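You operate a simulated robot arm through the tools that you are given. There is no shell and no other tool. Be economical: measure what you need, move in short steps, check, and stop when the job is done.

You run a simulated two-armed robot. Do the job below in one go: nothing can be reset, and whatever is moved stays where it is left.

TASK
Jog the empty tank B line full from line three at speed 25.
Fine: hold the pendant with one hand and jog till the glass is full, three litres sent on at most; then key switch to auto and both route knobs off.

The check looks at the end state, three seconds after you hand in, the way a careful person would. Anything else that was tipped, shoved, dropped, spilled or broken makes it a failure.

THE ROBOT
Two 7-joint arms with two-finger parallel grippers on one trunk, on a base that drives. Base frame: it is fixed to the floor where the robot stands at the start and does not move with it; the origin is under the middle of the robot, x ahead of it, y to its left, z up; the surface under the hand at the start is at about z = 0.88. Lengths are in m, angles in rad, forces in N, time in s.
The left shoulder is at the start at [0.07, 0.133, 1.301], the right one opposite. With the tool pointing down near the work surface each hand reaches from about 0.1 to 0.62 m from the robot's upright axis, wherever it stands, measured 20 degrees to its own side. Places, roughly: adjust knob [0.7, -0.3, 1.2]; batch dial [0.7, -0.1, 1.2]; box pump isolator [-1.2, 0.8, 1]; from knob [0.7, 0.4, 1.2]; green button [0.7, 0.4, 1]; heat switch [0.7, -0.3, 1.1]; horn switch [-1.1, 0.8, 1.4]; jog button [0.6, 0.1, 1]; key switch [0.6, 0, 0.9]; lamp test button [-1.1, 0.9, 1.4]; lift switch [0.4, -0.2, 0.9]; meter bleed cock [0.6, -0.7, 1]; meter hand valve [0.6, -0.6, 1]; panel isolator [0.7, -0.4, 1.2]; pump breaker [0.5, 2.1, 1.6]; red stop knob [-1.1, 0.8, 1.4]. Payload 1.57 kg a hand.
The TCP of each hand is the grasp point between the finger pads, 0.03 m short of the fingertips. In the tool frame z runs along the fingers and y along their closing line. The gripper opens to 0.08 m. The fingers are 0.017 m wide and 0.012 m thick; the gripper's body (0.04 by 0.082 m) begins 0.08 m behind the TCP.
Orientation is that of the tool frame in the base frame, as [roll, pitch, yaw] about the fixed x, y, z axes, in that order (R = Rz(yaw) Ry(pitch) Rx(roll)). With the fingers straight down and closing along the base's y, the tool's x points along the base's -x, its y along +y and its z along -z.

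THE INTERFACE
- The arms move only by the tool servo_tool. It takes "left_series", "right_series" or both (then of equal length, played together; a hand with none holds still); each is a list of rows, each an object (a shift or turn left out is 0, a gripper value left out holds the last) with "delta_pos": the shift along the tool's x, y, z in m, a list of three; "delta_rot": the turn, a rotation vector about the tool's x, y, z in rad, a list of three; "jaw": the opening in per cent of the stroke, from 0 (shut) to 100 (fully open). In form: [{"delta_pos": [dx, dy, dz], "delta_rot": [rx, ry, rz], "jaw": jaw}, ...]. A call has 1 to 12 rows; each row shifts and turns the commanded pose from where the row before left it, along the tool's axes as they then stand. A row lasts 0.2 s, in which the tool goes at most 0.05 m and 0.15 rad; a call with a longer step from one row to the next is refused whole, and so is a gripper value outside its range. A pose out of reach is approached as far as the arm can. The call stops where the force on the tool passes 50 N (or 10 N more than at its start, if that is more) or the arm is blocked; 0.2 s more then pass. Each finger travels about 0.153 m/s and halts on what it meets, pressing with about 42 N; the grip force reading is that of the motor and also rises with nothing between the fingers. The clock runs only during rows and for 0.2 s after the last one: add rows that do not move to give the fingers time. It gives the time, the measured TCP pose, the force on the tool (base axes), the opening and the grip force at its end, in the units of the frame above (readings bear some noise), with the torque about the TCP (base axes, N m) and any sound that the robot's microphone picked up, and new pictures: "views" is both (left out), scene, wrist or none (wrist: the cameras of the hands that moved).
- Cameras (640 x 400 px; columns grow to the right, rows downward): "scene" is now at [0.1315, 0.0333, 1.5303]; the picture's right is [0.38, -0.92, -0.00], its down [-0.53, -0.22, -0.82] and it looks along [0.76, 0.31, -0.58] (base axes); focal length 215 px, centre (320, 200). "left" rides on the left gripper at [0.072, 0.007, -0.122] in its tool frame; the picture's right is [-0.09, 1.00, 0.00], its down [-0.84, -0.08, -0.54] and it looks along [-0.54, -0.05, 0.84] (tool axes); focal length 238 px, centre (320, 200). "right" rides on the right gripper at [0.072, -0.007, -0.122] in its tool frame; the picture's right is [0.09, 1.00, 0.00], its down [-0.84, 0.08, -0.54] and it looks along [-0.54, 0.05, 0.84] (tool axes); focal length 238 px, centre (320, 200). There is no depth. A picture from a camera that has moved, and an enlarged one, comes with that camera's place and axes in the base frame and with its lens.
- raise_lower(by): slides the trunk up (or, below 0, down) by that many m; the arms and the scene camera ride with it, the base frame stays. It gives what a move gives, with no picture.
- drive_base(legs): drives the robot by 1 to 6 legs, each [ahead, left, turn to the left] in m, m and rad, along the robot's own axes; the way and the turn of a leg run together, so that a leg with both is an arc; at most 1.5 m and 3.142 rad a leg. The arms and the cameras ride along, it lands a little off, and it stops where it bumps. It gives what a move gives, and a new picture of the scene camera.
- aim_head(pan, tilt): turns the head with the scene camera to pan (to the left, within 1.501 rad either way) and tilt (down, from -0.506 to 1.204), counted from straight ahead of the robot. It gives what a move gives, and a new picture of the scene camera.
- inspect(camera, box): a new picture of the part [left, top, right, bottom] of that camera's present view, enlarged. It takes no simulated time.
- sign_off(): hands the job in; it is judged then, once.

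Go step by step. Nothing tells you exact positions but the pictures and the camera data: compare them with the known pose of the tool, close in by small moves and look again before you grip or let go. The budget is 120 turns and 260 pictures, counting those below and the enlarged ones. Unless the task says otherwise, let go and move clear before handing in.

The tools are called as name(argument=value, ...) on one line, values as JSON. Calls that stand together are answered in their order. servo_tool: Moves the arms, as the interface text tells. Its arguments: {"type":"object","properties":{"left_series":{"type":"array"},"right_series":{"type":"array"},"views":{"type":"string","enum":["both","scene","wrist","none"]}},"required":[]} The other tools are called the same way: raise_lower (by) slides the trunk up or down; drive_base (legs) drives the base; aim_head (pan, tilt) turns the head that bears the scene camera; inspect (camera, box) takes an enlarged picture of a part of a camera's view; sign_off () hands the job in.

At the start:

```text
t: 0.0
left_position: [0.3589, 0.274, 1.3914]
left_ee_rot: [-3.14, 0.0, 3.141]
left_ft_force: [0.2, 0.5, 0.6]
left_ft_torque: [0.01, 0.0, -0.01]
left_width: 0.0802
left_grip_force: 0.1
right_position: [0.389, -0.0215, 1.4096]
right_ee_rot: [3.141, 0.001, 3.142]
right_ft_force: [-0.8, -0.4, -0.1]
right_ft_torque: [0.02, 0.0, -0.01]
right_width: 0.0799
right_grip_force: 0.1
trunk travel left (down, up): [-0.875, 0.065]
robot x, y, heading: [0.0041, -0.0002, 0.005]
head pan, tilt: [0.391, 0.614]
```

scene: 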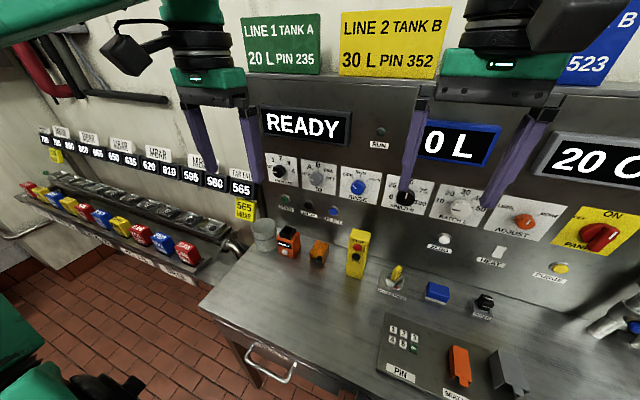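
right: 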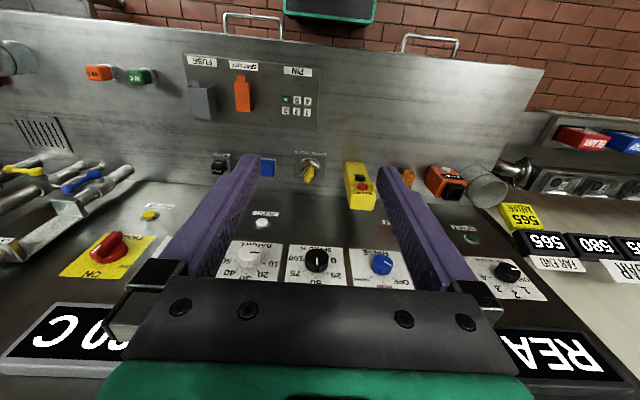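
left: 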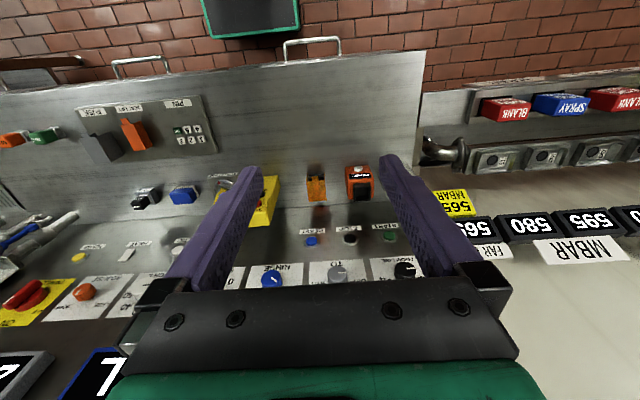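

I see a sloped console with knobs, a yellow pendant standing on the desk, and signs above. I'll look closer first.

inspect(camera="scene", box=[240, 130, 440, 255])

inspect(camera="scene", box=[320, 220, 520, 345])

aim_head(pan=-0.3, tilt=0.3)

aim_head(pan=0.2, tilt=0.0)

```text
3.20 times, centred on (340, 192) of scene
camera zoom: at [0.1315, 0.0333, 1.5303], right [0.38, -0.92, 0.0], down [-0.53, -0.22, -0.82], along [0.76, 0.31, -0.58], focal length 687 px, centre (256, 224)
```

zoom: 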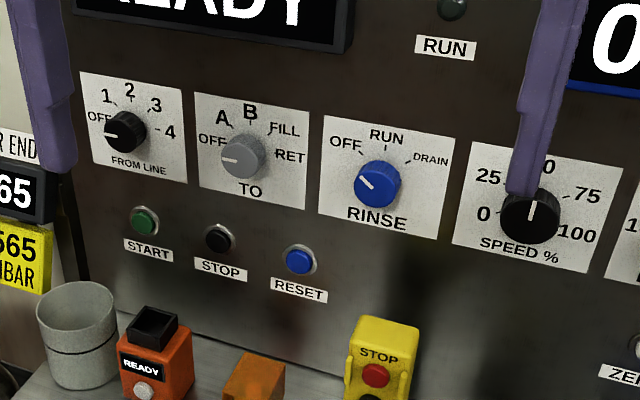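

```text
3.20 times, centred on (420, 282) of scene
camera zoom: at [0.1315, 0.0333, 1.5303], right [0.38, -0.92, 0.0], down [-0.53, -0.22, -0.82], along [0.76, 0.31, -0.58], focal length 687 px, centre (0, -64)
```

zoom: 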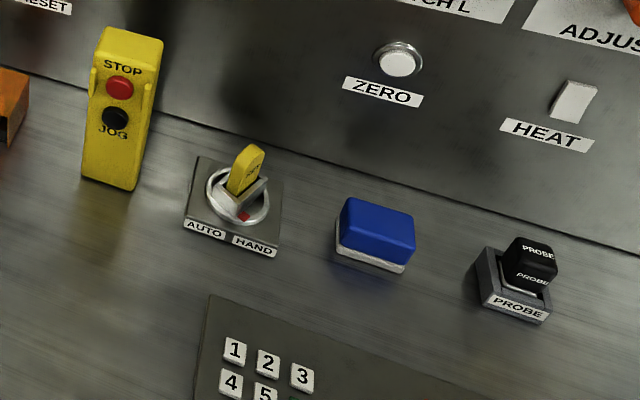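

```text
t: 1.1
left_position: [0.3585, 0.2757, 1.3906]
left_ee_rot: [-3.141, 0.0, 3.141]
left_ft_force: [1.1, 0.7, -0.3]
left_ft_torque: [-0.04, 0.0, 0.0]
left_width: 0.0802
left_grip_force: 0.1
right_position: [0.3881, -0.0214, 1.4106]
right_ee_rot: [3.139, 0.002, -3.141]
right_ft_force: [-0.2, -0.7, -1.0]
right_ft_torque: [0.01, -0.01, -0.01]
right_width: 0.0798
right_grip_force: 0.0
trunk travel left (down, up): [-0.875, 0.065]
robot x, y, heading: [-0.0033, 0.0019, -0.001]
head pan, tilt: [-0.3, 0.3]
camera scene: at [0.1394, -0.0276, 1.5591], right [-0.29, -0.96, 0.0], down [-0.28, 0.09, -0.96], along [0.91, -0.28, -0.3], focal length 215 px, centre (320, 200)
```

scene: 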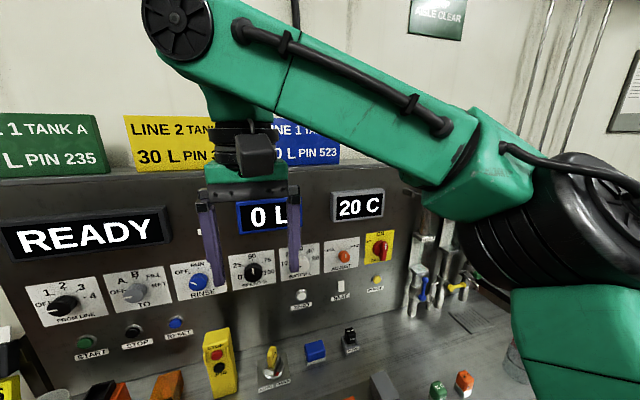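

```text
t: 2.0
left_position: [0.3588, 0.2735, 1.3914]
left_ee_rot: [3.141, -0.001, 3.141]
left_ft_force: [-0.6, -0.4, -0.1]
left_ft_torque: [-0.02, -0.02, -0.04]
left_width: 0.0801
left_grip_force: 0.2
right_position: [0.389, -0.0215, 1.4087]
right_ee_rot: [3.141, 0.001, -3.141]
right_ft_force: [0.1, 0.3, -0.2]
right_ft_torque: [-0.02, 0.0, -0.02]
right_width: 0.0797
right_grip_force: 0.1
trunk travel left (down, up): [-0.875, 0.065]
robot x, y, heading: [0.0029, 0.0007, -0.002]
head pan, tilt: [0.201, 0.0]
camera scene: at [0.1384, 0.0177, 1.5868], right [0.2, -0.98, 0.0], down [0.0, 0.0, -1.0], along [0.98, 0.2, 0.0], focal length 215 px, centre (320, 200)
```

scene: 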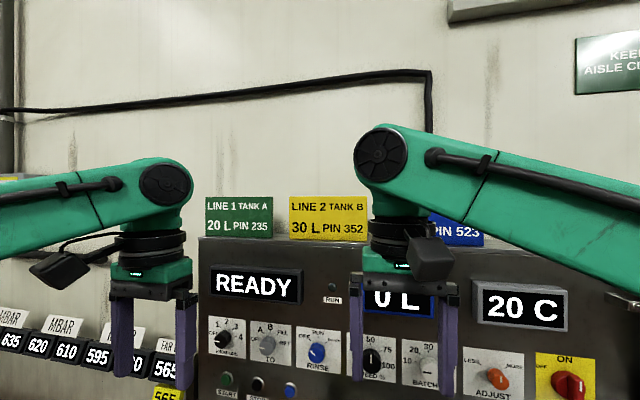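

The console shows FROM/TO/RINSE/SPEED knobs, the key switch and the pendant. I still need to find the sight glass, so I'll look around.

aim_head(pan=1.2, tilt=0.2)

aim_head(pan=-1.2, tilt=0.3)

aim_head(pan=-0.5, tilt=0.8)

aim_head(pan=0.2, tilt=0.75)

```text
t: 3.3
left_position: [0.3591, 0.2735, 1.3913]
left_ee_rot: [-3.141, 0.0, -3.141]
left_ft_force: [-0.6, -0.1, 0.2]
left_ft_torque: [0.02, 0.0, -0.02]
left_width: 0.0803
left_grip_force: 0.0
right_position: [0.3891, -0.0212, 1.4087]
right_ee_rot: [3.138, 0.003, 3.141]
right_ft_force: [-0.2, -0.5, -0.5]
right_ft_torque: [0.01, 0.01, 0.0]
right_width: 0.0801
right_grip_force: 0.1
trunk travel left (down, up): [-0.875, 0.065]
robot x, y, heading: [0.0, -0.0009, 0.001]
head pan, tilt: [1.201, 0.201]
camera scene: at [0.084, 0.0867, 1.5684], right [0.93, -0.36, 0.0], down [-0.07, -0.19, -0.98], along [0.35, 0.91, -0.2], focal length 215 px, centre (320, 200)
```

scene: 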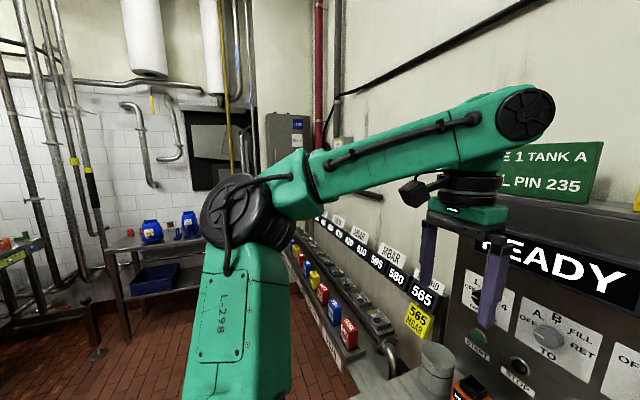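

```text
t: 5.5
left_position: [0.3585, 0.2749, 1.391]
left_ee_rot: [-3.141, 0.0, -3.141]
left_ft_force: [0.6, 0.1, 0.5]
left_ft_torque: [0.02, -0.01, 0.03]
left_width: 0.0799
left_grip_force: 0.1
right_position: [0.3888, -0.0224, 1.4111]
right_ee_rot: [3.141, 0.002, 3.14]
right_ft_force: [-0.8, 0.5, -0.6]
right_ft_torque: [-0.01, 0.0, 0.0]
right_width: 0.0798
right_grip_force: 0.1
trunk travel left (down, up): [-0.875, 0.065]
robot x, y, heading: [0.0025, 0.0041, -0.0]
head pan, tilt: [-1.201, 0.3]
camera scene: at [0.084, -0.0872, 1.5591], right [-0.93, -0.36, 0.0], down [-0.11, 0.28, -0.96], along [0.35, -0.89, -0.3], focal length 215 px, centre (320, 200)
```

scene: 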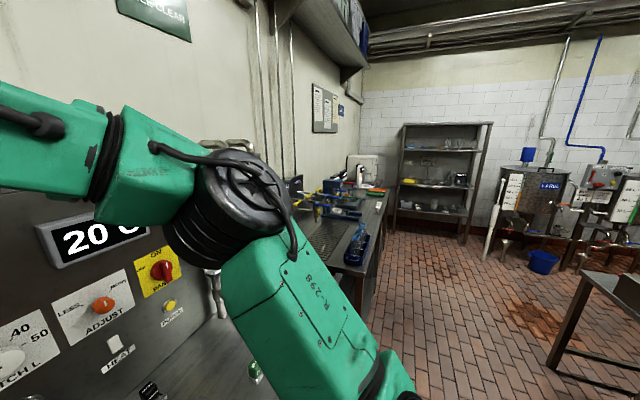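

```text
t: 6.5
left_position: [0.359, 0.2739, 1.3918]
left_ee_rot: [3.141, -0.001, -3.141]
left_ft_force: [0.1, 0.3, -0.1]
left_ft_torque: [0.04, 0.03, -0.04]
left_width: 0.08
left_grip_force: 0.1
right_position: [0.388, -0.0219, 1.4093]
right_ee_rot: [3.139, 0.003, 3.141]
right_ft_force: [0.0, 0.0, -0.2]
right_ft_torque: [0.02, -0.02, 0.0]
right_width: 0.0801
right_grip_force: 0.0
trunk travel left (down, up): [-0.875, 0.065]
robot x, y, heading: [0.0003, 0.0017, -0.008]
head pan, tilt: [-0.499, 0.799]
camera scene: at [0.1209, -0.0388, 1.5148], right [-0.48, -0.88, 0.0], down [-0.63, 0.34, -0.7], along [0.61, -0.33, -0.72], focal length 215 px, centre (320, 200)
```

scene: 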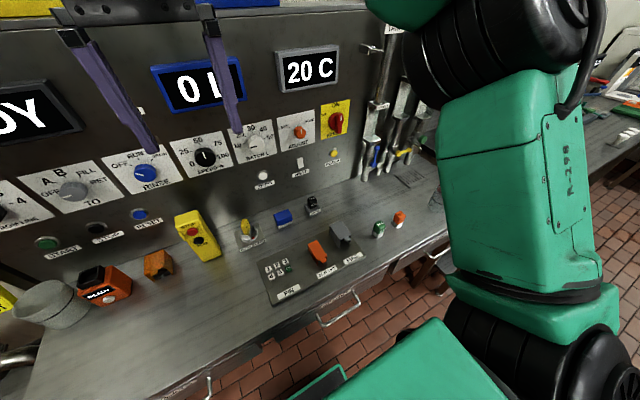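

```text
t: 7.6
left_position: [0.3592, 0.2743, 1.3914]
left_ee_rot: [3.141, 0.001, 3.142]
left_ft_force: [-0.4, -0.2, -0.5]
left_ft_torque: [0.02, 0.02, -0.01]
left_width: 0.0801
left_grip_force: 0.1
right_position: [0.3885, -0.0208, 1.4094]
right_ee_rot: [3.141, 0.0, 3.141]
right_ft_force: [0.0, 0.2, -0.7]
right_ft_torque: [-0.02, -0.05, 0.0]
right_width: 0.0802
right_grip_force: 0.1
trunk travel left (down, up): [-0.875, 0.065]
robot x, y, heading: [0.0023, -0.0004, 0.0]
head pan, tilt: [0.201, 0.75]
camera scene: at [0.1314, 0.0163, 1.5187], right [0.2, -0.98, 0.0], down [-0.67, -0.14, -0.73], along [0.72, 0.15, -0.68], focal length 215 px, centre (320, 200)
```

scene: 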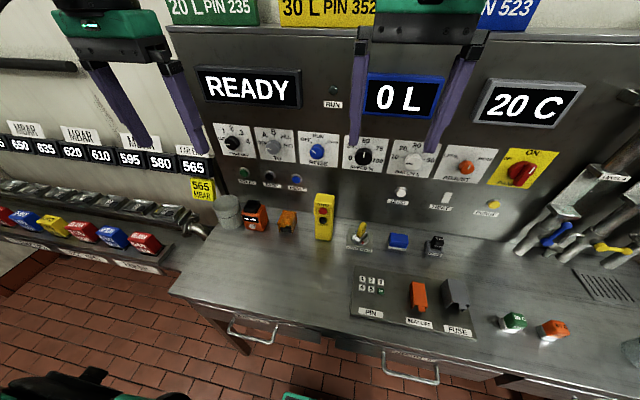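

I see the meter pipework to the right of the panel. I'll zoom on it and on the lower-right object, as either could be the glass.

aim_head(pan=-0.65, tilt=0.4)

inspect(camera="right", box=[0, 20, 200, 270])

inspect(camera="right", box=[200, 140, 360, 240])

```text
t: 8.8
left_position: [0.3587, 0.2736, 1.3911]
left_ee_rot: [-3.14, 0.001, 3.141]
left_ft_force: [1.5, -0.2, -0.1]
left_ft_torque: [-0.03, -0.03, -0.01]
left_width: 0.0799
left_grip_force: 0.0
right_position: [0.3898, -0.0224, 1.4094]
right_ee_rot: [3.139, 0.002, 3.141]
right_ft_force: [0.3, 0.2, -0.8]
right_ft_torque: [0.03, -0.02, -0.01]
right_width: 0.0799
right_grip_force: 0.0
trunk travel left (down, up): [-0.875, 0.065]
robot x, y, heading: [0.0037, 0.0019, -0.0]
head pan, tilt: [-0.649, 0.4]
camera scene: at [0.124, -0.056, 1.5498], right [-0.6, -0.8, 0.0], down [-0.31, 0.24, -0.92], along [0.73, -0.56, -0.39], focal length 215 px, centre (320, 200)
```

scene: 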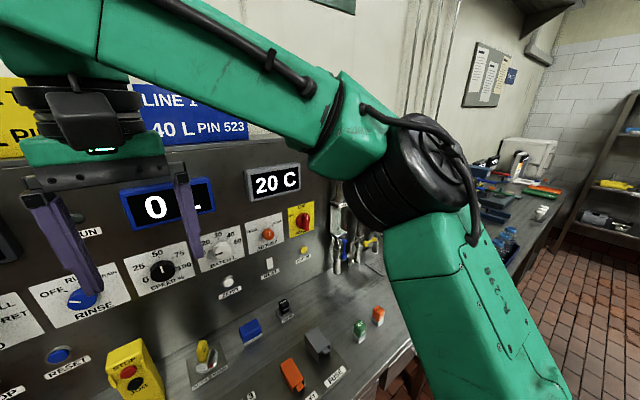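

```text
1.60 times, centred on (100, 145) of right
camera zoom: at [0.3187, -0.0285, 1.5318], right [-0.09, 1.0, 0.0], down [0.84, 0.08, 0.54], along [0.54, 0.05, -0.84], focal length 381 px, centre (672, 288)
```

zoom: 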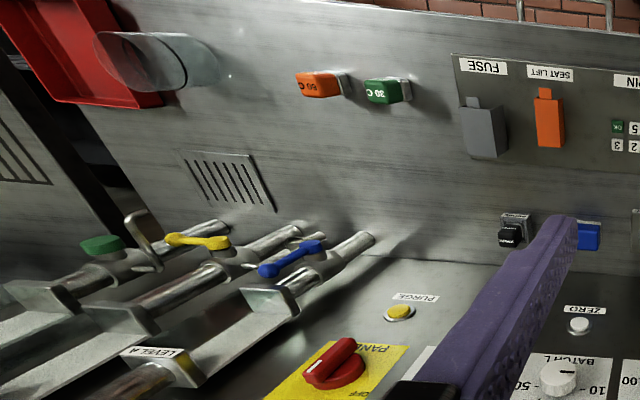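

```text
4.00 times, centred on (280, 190) of right
camera zoom: at [0.3187, -0.0285, 1.5318], right [-0.09, 1.0, 0.0], down [0.84, 0.08, 0.54], along [0.54, 0.05, -0.84], focal length 953 px, centre (480, 240)
```

zoom: 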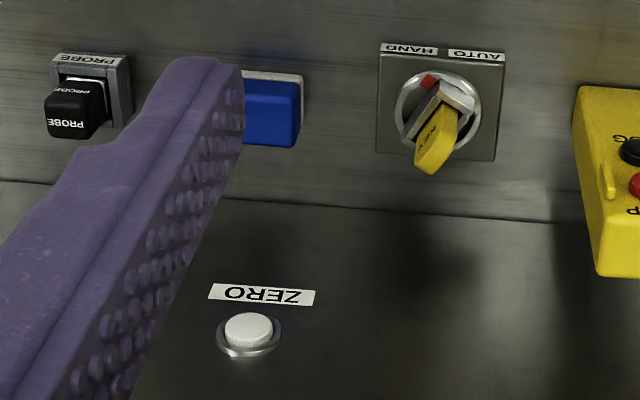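

The key's red dot appears to point at HAND already. The tubes right of the panel are labelled "LEVEL A" and so on, probably sight glasses. I'll shift the right hand right to see them.

servo_tool(right_series=[{"delta_pos": [0.04, -0.03, 0]}, {"delta_pos": [0.03, -0.04, 0]}, {"delta_pos": [0, -0.05, 0]}, {"delta_pos": [0, -0.05, 0]}, {"delta_pos": [0, -0.05, 0]}, {"delta_pos": [0, -0.05, 0]}, {"delta_pos": [0, -0.05, 0]}, {"delta_pos": [0, -0.05, 0]}, {}])

```text
t: 10.8
left_position: [0.3583, 0.2743, 1.3912]
left_ee_rot: [-3.141, -0.001, -3.141]
left_ft_force: [-0.3, -0.4, 0.0]
left_ft_torque: [0.0, 0.0, -0.02]
left_width: 0.0801
left_grip_force: 0.0
right_position: [0.3785, -0.3566, 1.3763]
right_ee_rot: [3.14, -0.001, 3.141]
right_ft_force: [-0.3, -0.3, -0.2]
right_ft_torque: [0.0, -0.02, -0.02]
right_width: 0.0801
right_grip_force: 0.0
right hand out of reach, approached as far as the arm can: row 5, 6, 7, 8
trunk travel left (down, up): [-0.875, 0.065]
robot x, y, heading: [-0.0001, 0.0024, -0.004]
head pan, tilt: [-0.649, 0.4]
camera scene: at [0.1239, -0.056, 1.5498], right [-0.6, -0.8, 0.0], down [-0.31, 0.24, -0.92], along [0.73, -0.56, -0.39], focal length 215 px, centre (320, 200)
camera right: at [0.3079, -0.3648, 1.4982], right [-0.09, 1.0, 0.0], down [0.84, 0.08, 0.54], along [0.54, 0.05, -0.84], focal length 238 px, centre (320, 200)
```

scene: 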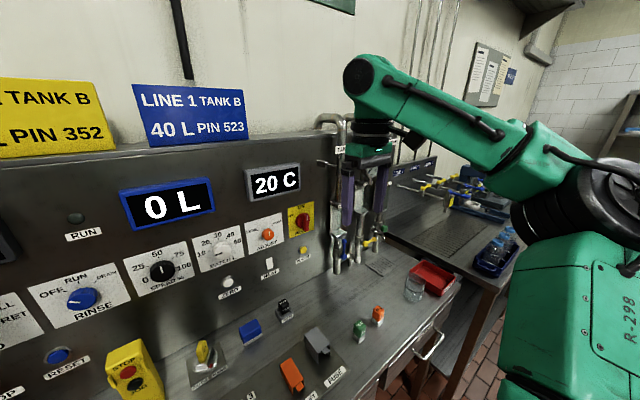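
right: 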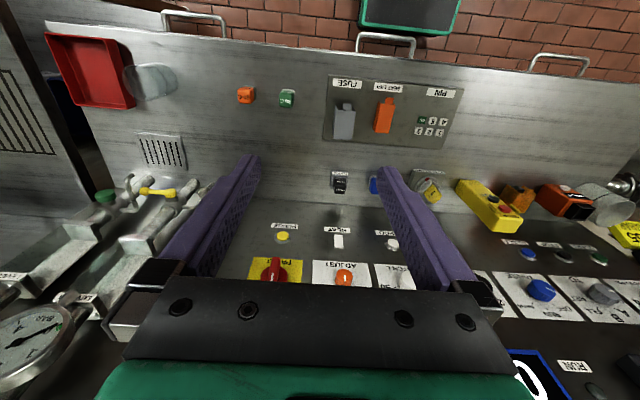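

I'll pull the right hand back toward the body to clear the line of sight.

servo_tool(right_series=[{"delta_pos": [0.05, 0, 0]}, {"delta_pos": [0.05, 0, 0]}, {"delta_pos": [0.05, 0, 0]}, {"delta_pos": [0.05, 0, 0.0]}, {"delta_pos": [0.0, 0, 0.05]}, {"delta_pos": [0.0, 0, 0.05]}, {"delta_pos": [0.0, 0, 0.05]}, {}], views="scene")

```text
t: 12.6
left_position: [0.3586, 0.2733, 1.3919]
left_ee_rot: [3.141, -0.003, -3.141]
left_ft_force: [0.0, 0.9, -0.3]
left_ft_torque: [-0.04, 0.0, 0.01]
left_width: 0.0803
left_grip_force: 0.0
right_position: [0.3259, -0.2908, 1.1725]
right_ee_rot: [3.141, 0.004, -3.141]
right_ft_force: [0.7, 0.2, 0.4]
right_ft_torque: [0.02, -0.01, -0.03]
right_width: 0.0799
right_grip_force: 0.1
right hand out of reach, approached as far as the arm can: row 1, 2, 3, 4
trunk travel left (down, up): [-0.875, 0.065]
robot x, y, heading: [0.0034, 0.0001, 0.0]
head pan, tilt: [-0.649, 0.4]
camera scene: at [0.1239, -0.0561, 1.5499], right [-0.6, -0.8, 0.0], down [-0.31, 0.24, -0.92], along [0.73, -0.56, -0.39], focal length 215 px, centre (320, 200)
```

scene: 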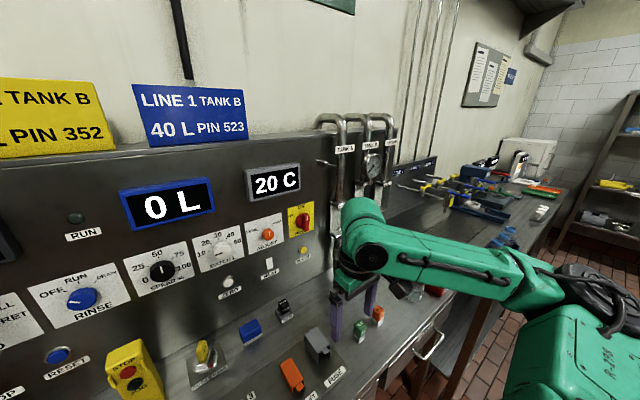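

servo_tool(right_series=[{"delta_pos": [0.05, 0, 0]}, {"delta_pos": [0.05, 0, 0.0]}, {"delta_pos": [0.03, 0, 0.03]}, {}], views="none")

inspect(camera="scene", box=[300, 100, 440, 290])

```text
t: 13.6
left_position: [0.3584, 0.275, 1.3908]
left_ee_rot: [3.14, -0.001, 3.141]
left_ft_force: [-0.3, -0.5, 0.3]
left_ft_torque: [0.0, 0.02, -0.03]
left_width: 0.0801
left_grip_force: 0.0
right_position: [0.3146, -0.2933, 1.1731]
right_ee_rot: [3.139, 0.001, -3.141]
right_ft_force: [-0.9, 0.5, -0.5]
right_ft_torque: [0.02, 0.01, 0.0]
right_width: 0.0799
right_grip_force: 0.2
right hand out of reach, approached as far as the arm can: row 1, 2, 3
trunk travel left (down, up): [-0.875, 0.065]
robot x, y, heading: [0.0005, -0.0031, 0.002]
head pan, tilt: [-0.649, 0.4]
```

```text
2.11 times, centred on (370, 195) of scene
camera zoom: at [0.1234, -0.0563, 1.5499], right [-0.6, -0.8, 0.0], down [-0.31, 0.24, -0.92], along [0.73, -0.56, -0.39], focal length 452 px, centre (215, 210)
```

zoom: 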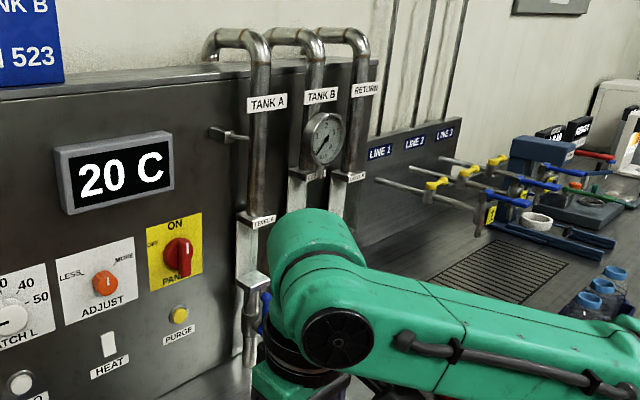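

Tank B's pipe and the LINE 1-3 manifold lie to the right. I'll put the right hand back toward the middle and look again.

servo_tool(right_series=[{"delta_pos": [-0.13, 0.05, -0.03]}], views="none")

servo_tool(right_series=[{"delta_pos": [0, 0.05, 0]}, {"delta_pos": [0, 0.05, 0]}, {"delta_pos": [0, 0.05, 0]}, {"delta_pos": [0, 0.05, 0]}, {"delta_pos": [0, 0.05, 0]}, {"delta_pos": [0, 0.04, 0]}, {}], views="scene")

```text
refused: row 1 steps farther than a row can; nothing moved
```

```text
t: 15.2
left_position: [0.3577, 0.2741, 1.391]
left_ee_rot: [3.141, 0.001, -3.141]
left_ft_force: [-0.5, -0.7, 0.8]
left_ft_torque: [0.03, 0.0, 0.04]
left_width: 0.0799
left_grip_force: 0.0
right_position: [0.3107, -0.0288, 1.1847]
right_ee_rot: [3.11, -0.007, -3.071]
right_ft_force: [0.5, -0.4, 0.1]
right_ft_torque: [0.01, -0.01, 0.03]
right_width: 0.0797
right_grip_force: 0.0
right hand out of reach, approached as far as the arm can: row 1, 2
trunk travel left (down, up): [-0.875, 0.065]
robot x, y, heading: [-0.0031, -0.0003, -0.002]
head pan, tilt: [-0.649, 0.4]
camera scene: at [0.1231, -0.0567, 1.5499], right [-0.6, -0.8, 0.0], down [-0.31, 0.24, -0.92], along [0.73, -0.56, -0.39], focal length 215 px, centre (320, 200)
```

scene: 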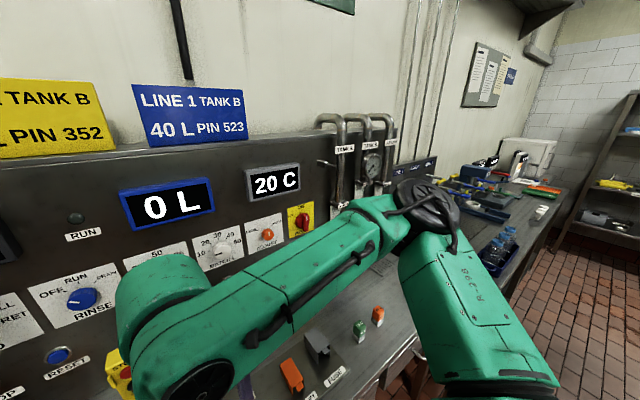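

The arm still blocks the view, so I'll drive 0.5 m to the right and look straight ahead at the tubes.

drive_base(legs=[[-0.1, -0.55, 0]])

aim_head(pan=-0.1, tilt=0.45)

```text
t: 18.3
left_position: [0.2616, -0.261, 1.3894]
left_ee_rot: [-3.14, -0.001, 3.139]
left_ft_force: [-0.6, 0.3, -0.2]
left_ft_torque: [0.02, 0.01, 0.0]
left_width: 0.0802
left_grip_force: 0.1
right_position: [0.211, -0.5634, 1.1841]
right_ee_rot: [3.113, -0.005, -3.077]
right_ft_force: [-0.1, 0.3, -0.4]
right_ft_torque: [0.01, 0.01, 0.03]
right_width: 0.08
right_grip_force: 0.1
trunk travel left (down, up): [-0.875, 0.065]
robot x, y, heading: [-0.1025, -0.5376, 0.001]
head pan, tilt: [-0.649, 0.4]
camera scene: at [0.0241, -0.5897, 1.5499], right [-0.61, -0.79, 0.0], down [-0.31, 0.23, -0.92], along [0.73, -0.56, -0.39], focal length 215 px, centre (320, 200)
```

scene: 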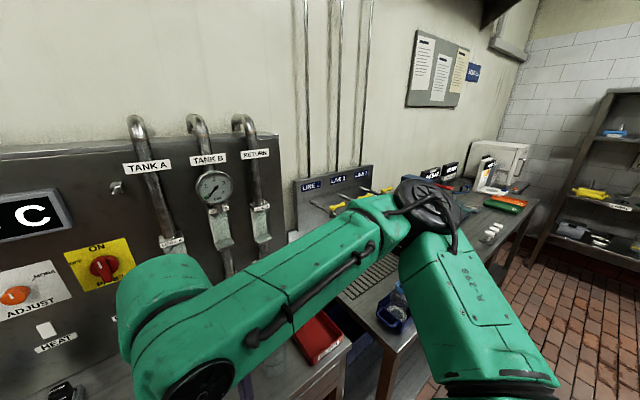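

```text
t: 19.3
left_position: [0.2584, -0.2628, 1.3909]
left_ee_rot: [3.141, 0.0, 3.137]
left_ft_force: [-0.6, -0.5, 0.6]
left_ft_torque: [-0.03, 0.0, 0.03]
left_width: 0.0797
left_grip_force: 0.0
right_position: [0.2111, -0.5648, 1.1849]
right_ee_rot: [3.11, -0.005, -3.076]
right_ft_force: [0.1, 0.2, 0.1]
right_ft_torque: [-0.03, -0.06, 0.01]
right_width: 0.0801
right_grip_force: 0.0
trunk travel left (down, up): [-0.875, 0.065]
robot x, y, heading: [-0.0989, -0.5333, -0.006]
head pan, tilt: [-0.099, 0.45]
camera scene: at [0.0413, -0.5457, 1.5452], right [-0.1, -0.99, 0.0], down [-0.43, 0.05, -0.9], along [0.9, -0.09, -0.44], focal length 215 px, centre (320, 200)
```

scene: 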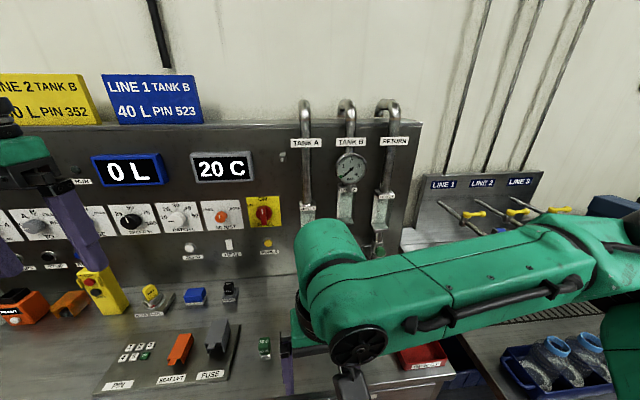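

servo_tool(right_series=[{"delta_pos": [0, 0, -0.05]}, {"delta_pos": [0, 0, -0.05]}, {"delta_pos": [0, 0, -0.05]}, {"delta_pos": [0, 0, -0.05]}, {"delta_pos": [0, 0, -0.03]}, {}], views="both")

```text
t: 20.7
left_position: [0.2595, -0.2628, 1.3905]
left_ee_rot: [3.141, -0.002, 3.138]
left_ft_force: [0.0, 0.4, 0.1]
left_ft_torque: [-0.01, 0.04, -0.01]
left_width: 0.0802
left_grip_force: 0.0
right_position: [0.2139, -0.5711, 1.414]
right_ee_rot: [3.111, -0.005, -3.074]
right_ft_force: [-0.6, 0.8, 0.7]
right_ft_torque: [-0.03, 0.02, 0.0]
right_width: 0.08
right_grip_force: 0.2
trunk travel left (down, up): [-0.875, 0.065]
robot x, y, heading: [-0.1002, -0.5382, -0.007]
head pan, tilt: [-0.099, 0.45]
camera scene: at [0.0421, -0.5452, 1.5451], right [-0.1, -0.99, 0.0], down [-0.43, 0.04, -0.9], along [0.9, -0.09, -0.44], focal length 215 px, centre (320, 200)
camera right: at [0.146, -0.5868, 1.5361], right [-0.16, 0.99, 0.03], down [0.83, 0.12, 0.54], along [0.53, 0.11, -0.84], focal length 238 px, centre (320, 200)
```

scene: 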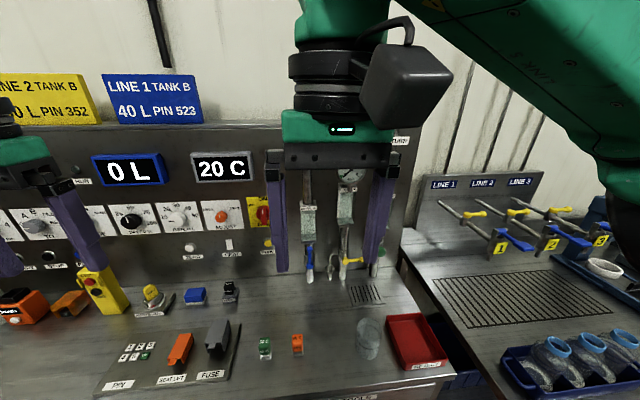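
right: 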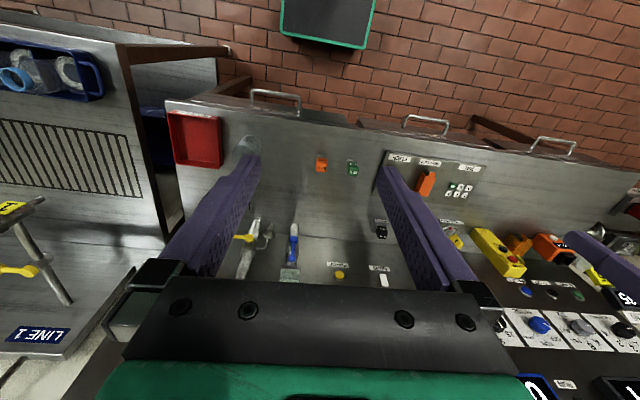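

inspect(camera="scene", box=[270, 140, 430, 320])

inspect(camera="scene", box=[400, 150, 640, 300])

```text
2.22 times, centred on (350, 230) of scene
camera zoom: at [0.0421, -0.5452, 1.5451], right [-0.1, -0.99, 0.0], down [-0.43, 0.04, -0.9], along [0.9, -0.09, -0.44], focal length 477 px, centre (253, 133)
```

zoom: 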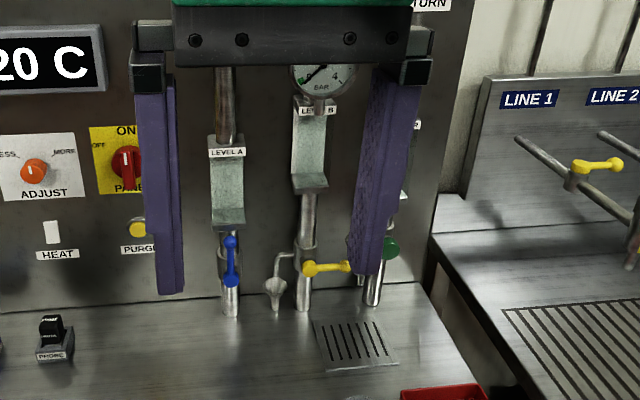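

```text
2.67 times, centred on (520, 225) of scene
camera zoom: at [0.0421, -0.5452, 1.5451], right [-0.1, -0.99, 0.0], down [-0.43, 0.04, -0.9], along [0.9, -0.09, -0.44], focal length 573 px, centre (-213, 133)
```

zoom: 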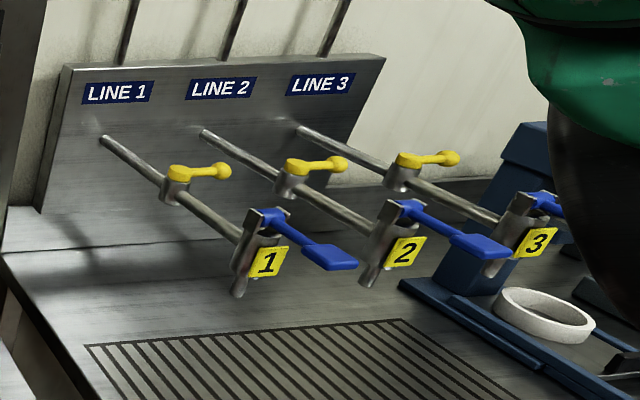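

The LEVEL B sight glass is under the tank B pipe and looks empty. The blue hand valve is open, the bleed cock is closed, and all three line valves are set alike. I'll drive back in front of the panel's left part.

drive_base(legs=[[0.0, 0.75, 0]])

aim_head(pan=0.0, tilt=0.5)

```text
t: 24.8
left_position: [0.2624, 0.4907, 1.3909]
left_ee_rot: [3.139, 0.0, 3.137]
left_ft_force: [0.9, 0.7, 0.1]
left_ft_torque: [0.0, -0.03, 0.04]
left_width: 0.0801
left_grip_force: 0.1
right_position: [0.2168, 0.1813, 1.4134]
right_ee_rot: [3.111, -0.007, -3.074]
right_ft_force: [-0.7, -0.6, 0.4]
right_ft_torque: [0.0, -0.02, -0.01]
right_width: 0.0798
right_grip_force: 0.1
trunk travel left (down, up): [-0.875, 0.065]
robot x, y, heading: [-0.1, 0.2206, -0.004]
head pan, tilt: [-0.099, 0.45]
camera scene: at [0.0442, 0.2072, 1.5451], right [-0.1, -0.99, 0.0], down [-0.43, 0.05, -0.9], along [0.9, -0.09, -0.44], focal length 215 px, centre (320, 200)
```

scene: 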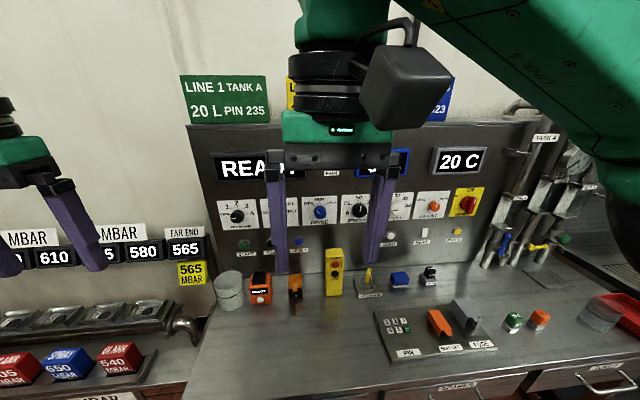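

```text
t: 25.4
left_position: [0.262, 0.4912, 1.391]
left_ee_rot: [3.141, 0.001, 3.139]
left_ft_force: [-0.6, -0.3, -0.1]
left_ft_torque: [-0.02, 0.0, 0.01]
left_width: 0.0802
left_grip_force: 0.1
right_position: [0.2165, 0.1815, 1.4137]
right_ee_rot: [3.11, -0.005, -3.074]
right_ft_force: [-0.5, -0.3, 0.6]
right_ft_torque: [0.02, -0.02, 0.02]
right_width: 0.0799
right_grip_force: 0.0
trunk travel left (down, up): [-0.875, 0.065]
robot x, y, heading: [-0.0979, 0.2186, -0.006]
head pan, tilt: [0.0, 0.499]
camera scene: at [0.0437, 0.2175, 1.5407], right [0.0, -1.0, 0.0], down [-0.48, 0.0, -0.88], along [0.88, 0.0, -0.48], focal length 215 px, centre (320, 200)
```

scene: 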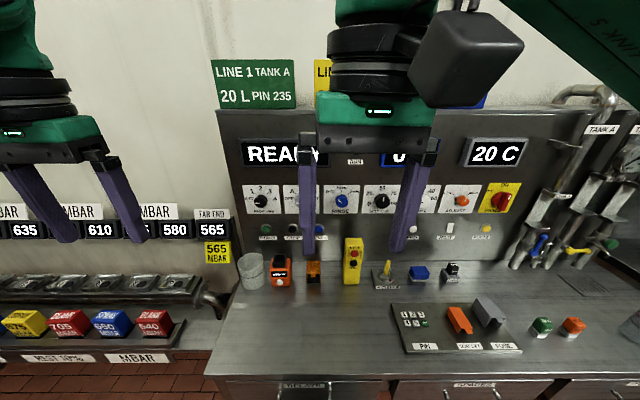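

Triangulating puts the FROM knob at about (0.71, 0.43, 1.17), with the other knobs 0.14 m apart to its right. I'll pitch the left hand to point at the panel and move the right hand aside.

servo_tool(left_series=[{"delta_pos": [-0.05, 0, 0]}, {"delta_pos": [-0.05, 0, 0]}, {"delta_rot": [0, -0.15, 0]}, {"delta_rot": [0, -0.15, 0]}, {"delta_rot": [0, -0.15, 0]}, {"delta_rot": [0, -0.15, 0]}, {"delta_rot": [0, -0.15, 0]}, {"delta_rot": [0, -0.15, 0]}, {"delta_rot": [0, -0.15, 0]}, {"delta_rot": [0, -0.15, 0]}, {"delta_rot": [0, -0.15, 0]}, {"delta_rot": [0, -0.15, 0]}], right_series=[{"delta_pos": [0, -0.05, 0]}, {"delta_pos": [0, -0.05, 0]}, {"delta_pos": [0, -0.05, 0]}, {"delta_pos": [0, -0.05, 0]}, {"delta_pos": [0, -0.05, 0]}, {"delta_pos": [0, 0, 0.05]}, {"delta_pos": [0, 0, 0.05]}, {"delta_pos": [0, 0, 0.05]}, {"delta_pos": [0, 0, 0.05]}, {"delta_pos": [0, 0, 0.05]}, {"delta_pos": [0, 0, 0.0]}, {}], views="both")

```text
t: 28.2
left_position: [0.3484, 0.531, 1.4143]
left_ee_rot: [1.94, 1.407, 2.094]
left_ft_force: [0.8, -0.3, 0.6]
left_ft_torque: [-0.03, 0.01, 0.01]
left_width: 0.0801
left_grip_force: 0.1
left hand out of reach, approached as far as the arm can: row 11
right_position: [0.2505, -0.0476, 1.1451]
right_ee_rot: [3.107, -0.005, -3.075]
right_ft_force: [0.5, -0.3, -0.4]
right_ft_torque: [0.04, 0.01, -0.01]
right_width: 0.0798
right_grip_force: 0.0
right hand out of reach, approached as far as the arm can: row 4, 5
trunk travel left (down, up): [-0.875, 0.065]
robot x, y, heading: [-0.0988, 0.2198, -0.004]
head pan, tilt: [0.0, 0.499]
stopped in row 12 (left hand): the arm was blocked; the commanded pose is now the measured one
camera scene: at [0.0451, 0.2131, 1.5406], right [0.0, -1.0, 0.0], down [-0.48, 0.01, -0.88], along [0.88, 0.0, -0.48], focal length 215 px, centre (320, 200)
camera right: at [0.1824, -0.0637, 1.2673], right [-0.16, 0.99, 0.03], down [0.83, 0.11, 0.54], along [0.53, 0.11, -0.84], focal length 238 px, centre (320, 200)
camera left: at [0.2225, 0.5293, 1.3513], right [-0.14, 0.96, 0.24], down [-0.45, -0.28, 0.85], along [0.88, 0.01, 0.48], focal length 238 px, centre (320, 200)
```

scene: 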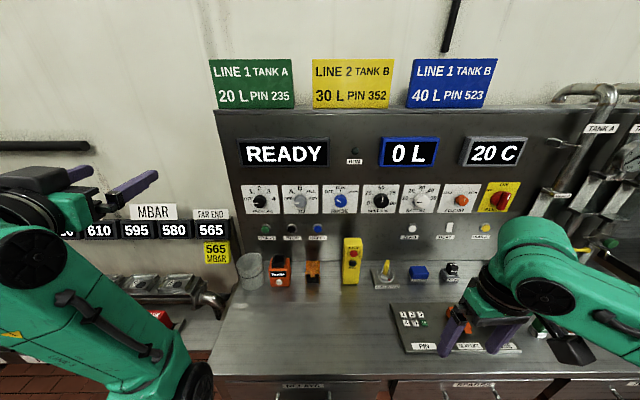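
right: 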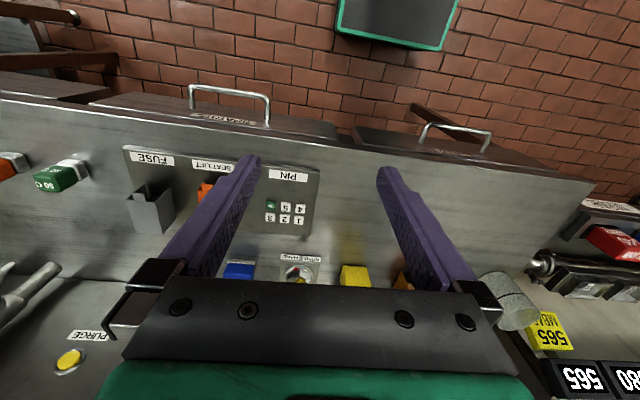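
left: 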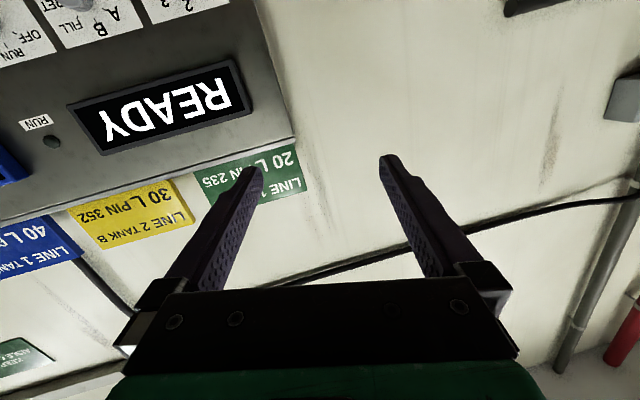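

The left hand is mostly pitched forward. I'll carry it toward the FROM knob, then straighten it.

servo_tool(left_series=[{"delta_pos": [0.0234, -0.0241, 0.02]}, {"delta_pos": [0.0234, -0.0241, 0.02]}, {"delta_pos": [0.0234, -0.0241, 0.02]}, {"delta_pos": [0.0234, -0.0241, 0.02]}, {"delta_pos": [0.0234, -0.0241, 0.02]}, {"delta_pos": [0.0234, -0.0241, 0.02]}, {"delta_pos": [0.0234, -0.0241, 0.02]}, {"delta_pos": [0.0234, -0.0241, 0.02]}, {"delta_rot": [0.07, -0.035, -0.11]}, {"delta_rot": [0.07, -0.035, -0.11]}, {}], views="both")

```text
t: 30.6
left_position: [0.521, 0.3989, 1.1915]
left_ee_rot: [-1.482, 1.492, -1.463]
left_ft_force: [0.2, 0.2, -1.2]
left_ft_torque: [-0.01, 0.01, 0.01]
left_width: 0.0801
left_grip_force: 0.2
right_position: [0.2509, -0.0439, 1.1464]
right_ee_rot: [3.111, -0.006, -3.074]
right_ft_force: [-0.1, 0.4, -0.8]
right_ft_torque: [-0.04, 0.0, -0.01]
right_width: 0.0801
right_grip_force: 0.2
trunk travel left (down, up): [-0.875, 0.065]
robot x, y, heading: [-0.0959, 0.2176, -0.003]
head pan, tilt: [0.0, 0.499]
camera scene: at [0.0444, 0.2179, 1.5406], right [0.0, -1.0, 0.0], down [-0.48, 0.0, -0.88], along [0.88, 0.0, -0.48], focal length 215 px, centre (320, 200)
camera left: at [0.3993, 0.398, 1.1179], right [-0.02, 1.0, 0.01], down [-0.55, -0.02, 0.84], along [0.84, 0.01, 0.55], focal length 238 px, centre (320, 200)
```

scene: 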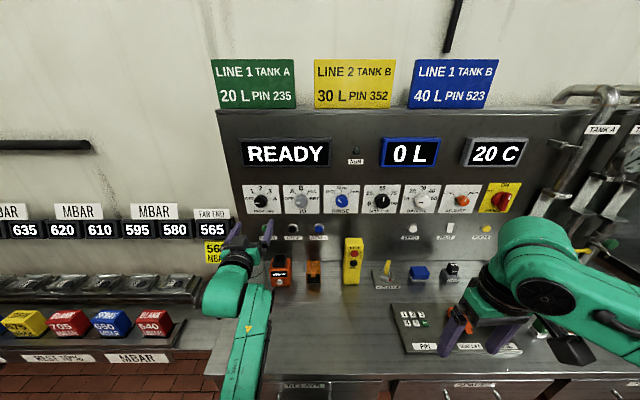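
left: 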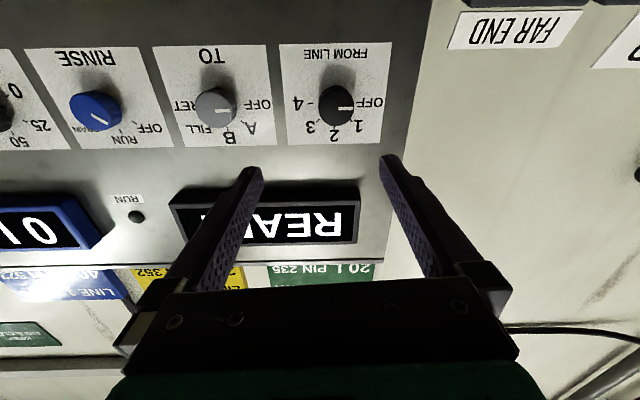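

The wrist camera puts the FROM knob at about (0.71, 0.423, 1.178). I'll align and move close.

servo_tool(left_series=[{"delta_pos": [0.0145, 0.024, 0.03]}, {"delta_pos": [0, 0.0, 0.04]}, {"delta_pos": [0, 0, 0.04]}, {}], views="wrist")

inspect(camera="scene", box=[220, 170, 420, 295])

```text
t: 31.6
left_position: [0.6287, 0.4223, 1.1772]
left_ee_rot: [-1.482, 1.495, -1.464]
left_ft_force: [0.1, 0.2, 0.8]
left_ft_torque: [-0.03, 0.02, 0.0]
left_width: 0.0802
left_grip_force: 0.1
right_position: [0.25, -0.0441, 1.146]
right_ee_rot: [3.112, -0.004, -3.075]
right_ft_force: [-1.0, 0.6, -0.4]
right_ft_torque: [-0.02, -0.02, 0.01]
right_width: 0.0802
right_grip_force: 0.1
trunk travel left (down, up): [-0.875, 0.065]
robot x, y, heading: [-0.0968, 0.2223, -0.002]
head pan, tilt: [0.0, 0.499]
camera left: at [0.5064, 0.4218, 1.1029], right [-0.02, 1.0, 0.02], down [-0.55, -0.02, 0.84], along [0.84, 0.0, 0.55], focal length 238 px, centre (320, 200)
```

left: 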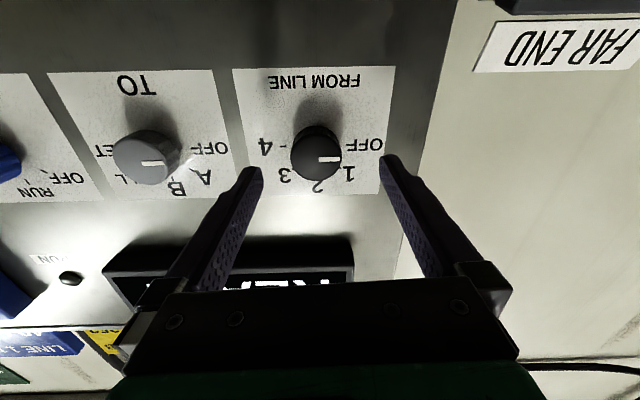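

```text
3.20 times, centred on (320, 232) of scene
camera zoom: at [0.0431, 0.2185, 1.5408], right [0.0, -1.0, 0.0], down [-0.48, 0.0, -0.88], along [0.88, 0.0, -0.48], focal length 687 px, centre (320, 96)
```

zoom: 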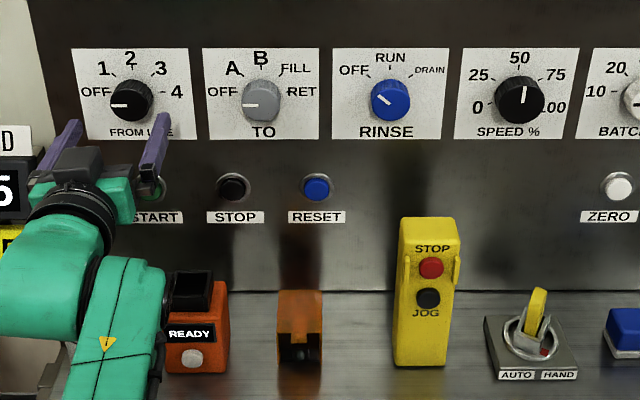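

FROM needs about 135° clockwise and TO about 90°. I'll pre-rotate the hand counter-clockwise, then advance around the FROM knob.

servo_tool(left_series=[{"delta_rot": [0, 0, -0.15]}, {"delta_rot": [0, 0, -0.15]}, {"delta_rot": [0, 0, -0.15]}, {"delta_rot": [0, 0, -0.15]}, {"delta_rot": [0, 0, -0.15]}, {"delta_rot": [0, 0, -0.15]}, {"delta_rot": [0, 0, -0.15]}, {"delta_rot": [0, 0, -0.15]}, {"delta_pos": [0, 0, 0.03]}, {"delta_pos": [0, 0, 0.02]}, {}], views="both")

```text
t: 34.0
left_position: [0.6789, 0.4239, 1.1767]
left_ee_rot: [-1.564, 0.294, -1.552]
left_ft_force: [0.1, 0.3, -0.4]
left_ft_torque: [-0.01, -0.02, -0.01]
left_width: 0.08
left_grip_force: 0.2
right_position: [0.2483, -0.0441, 1.1459]
right_ee_rot: [3.111, -0.004, -3.073]
right_ft_force: [0.1, -0.1, 0.3]
right_ft_torque: [-0.02, -0.06, 0.03]
right_width: 0.0801
right_grip_force: 0.0
trunk travel left (down, up): [-0.875, 0.065]
robot x, y, heading: [-0.0987, 0.2176, -0.006]
head pan, tilt: [0.0, 0.499]
camera scene: at [0.0429, 0.2183, 1.5408], right [0.0, -1.0, 0.0], down [-0.48, 0.0, -0.88], along [0.88, 0.0, -0.48], focal length 215 px, centre (320, 200)
camera left: at [0.5582, 0.3557, 1.1477], right [0.0, 0.38, -0.93], down [-0.56, 0.77, 0.31], along [0.83, 0.52, 0.21], focal length 238 px, centre (320, 200)
```

scene: 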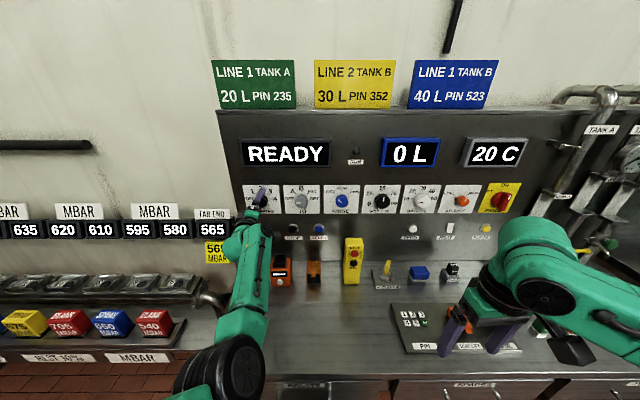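
left: 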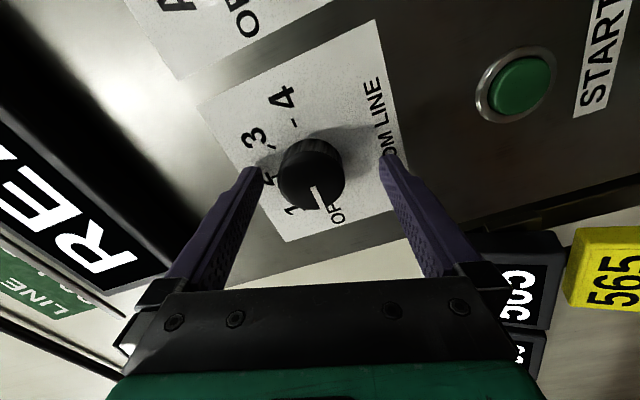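

The knob is centred between the fingers. I'll advance a little more, close, and twist +135° clockwise.

servo_tool(left_series=[{"delta_pos": [0, 0, 0.01]}, {"jaw": 0}, {"jaw": 0}, {"jaw": 0}], views="wrist")

```text
t: 35.0
left_position: [0.6837, 0.4239, 1.1819]
left_ee_rot: [-1.556, 0.297, -1.548]
left_ft_force: [-12.7, -0.1, 7.0]
left_ft_torque: [-0.06, 0.5, 0.49]
left_width: 0.0412
left_grip_force: 45.3
right_position: [0.2447, -0.0445, 1.1481]
right_ee_rot: [3.11, 0.001, -3.077]
right_ft_force: [0.1, -0.3, 0.4]
right_ft_torque: [0.04, 0.0, -0.04]
right_width: 0.0799
right_grip_force: 0.0
trunk travel left (down, up): [-0.875, 0.065]
robot x, y, heading: [-0.0957, 0.2149, -0.008]
head pan, tilt: [0.0, 0.499]
camera left: at [0.5634, 0.3563, 1.1521], right [0.01, 0.38, -0.92], down [-0.56, 0.77, 0.31], along [0.83, 0.52, 0.22], focal length 238 px, centre (320, 200)
```

left: 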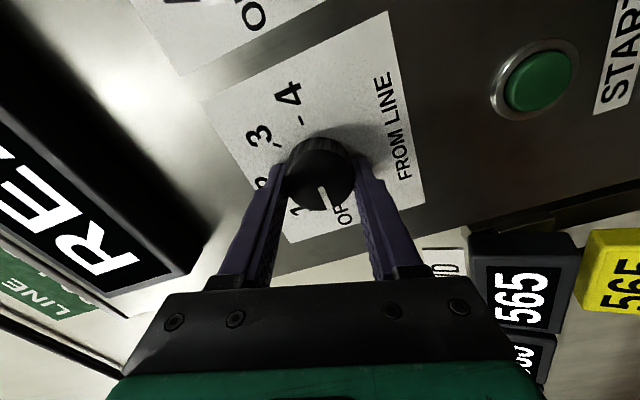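

servo_tool(left_series=[{"delta_pos": [0, 0, -0.004]}, {"delta_rot": [0, 0, 0.15]}, {"delta_rot": [0, 0, 0.15]}, {"delta_rot": [0, 0, 0.15]}, {"delta_rot": [0, 0, 0.15]}, {"delta_rot": [0, 0, 0.15]}, {"delta_rot": [0, 0, 0.15]}, {"delta_rot": [0, 0, 0.15]}, {"delta_rot": [0, 0, 0.15]}, {"delta_rot": [0, 0, 0.15]}, {"delta_rot": [0, 0, 0.15]}], views="wrist")

```text
t: 37.4
left_position: [0.6833, 0.4186, 1.1822]
left_ee_rot: [1.484, 1.337, 1.501]
left_ft_force: [10.7, -9.3, 26.7]
left_ft_torque: [-0.06, -0.46, -1.25]
left_width: 0.0409
left_grip_force: 45.5
right_position: [0.2478, -0.0502, 1.1463]
right_ee_rot: [3.107, -0.001, -3.075]
right_ft_force: [0.3, 0.6, -0.1]
right_ft_torque: [0.01, 0.02, -0.03]
right_width: 0.0801
right_grip_force: 0.1
trunk travel left (down, up): [-0.875, 0.065]
robot x, y, heading: [-0.0971, 0.2156, -0.011]
head pan, tilt: [0.0, 0.499]
camera left: at [0.562, 0.4405, 1.1122], right [-0.02, 0.95, 0.32], down [-0.55, -0.28, 0.79], along [0.83, -0.16, 0.53], focal length 238 px, centre (320, 200)
```

left: 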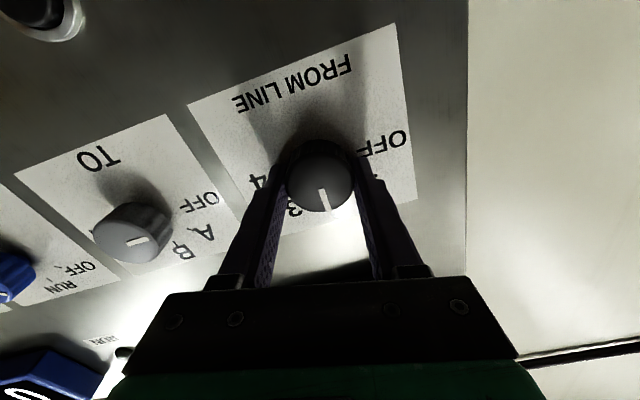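

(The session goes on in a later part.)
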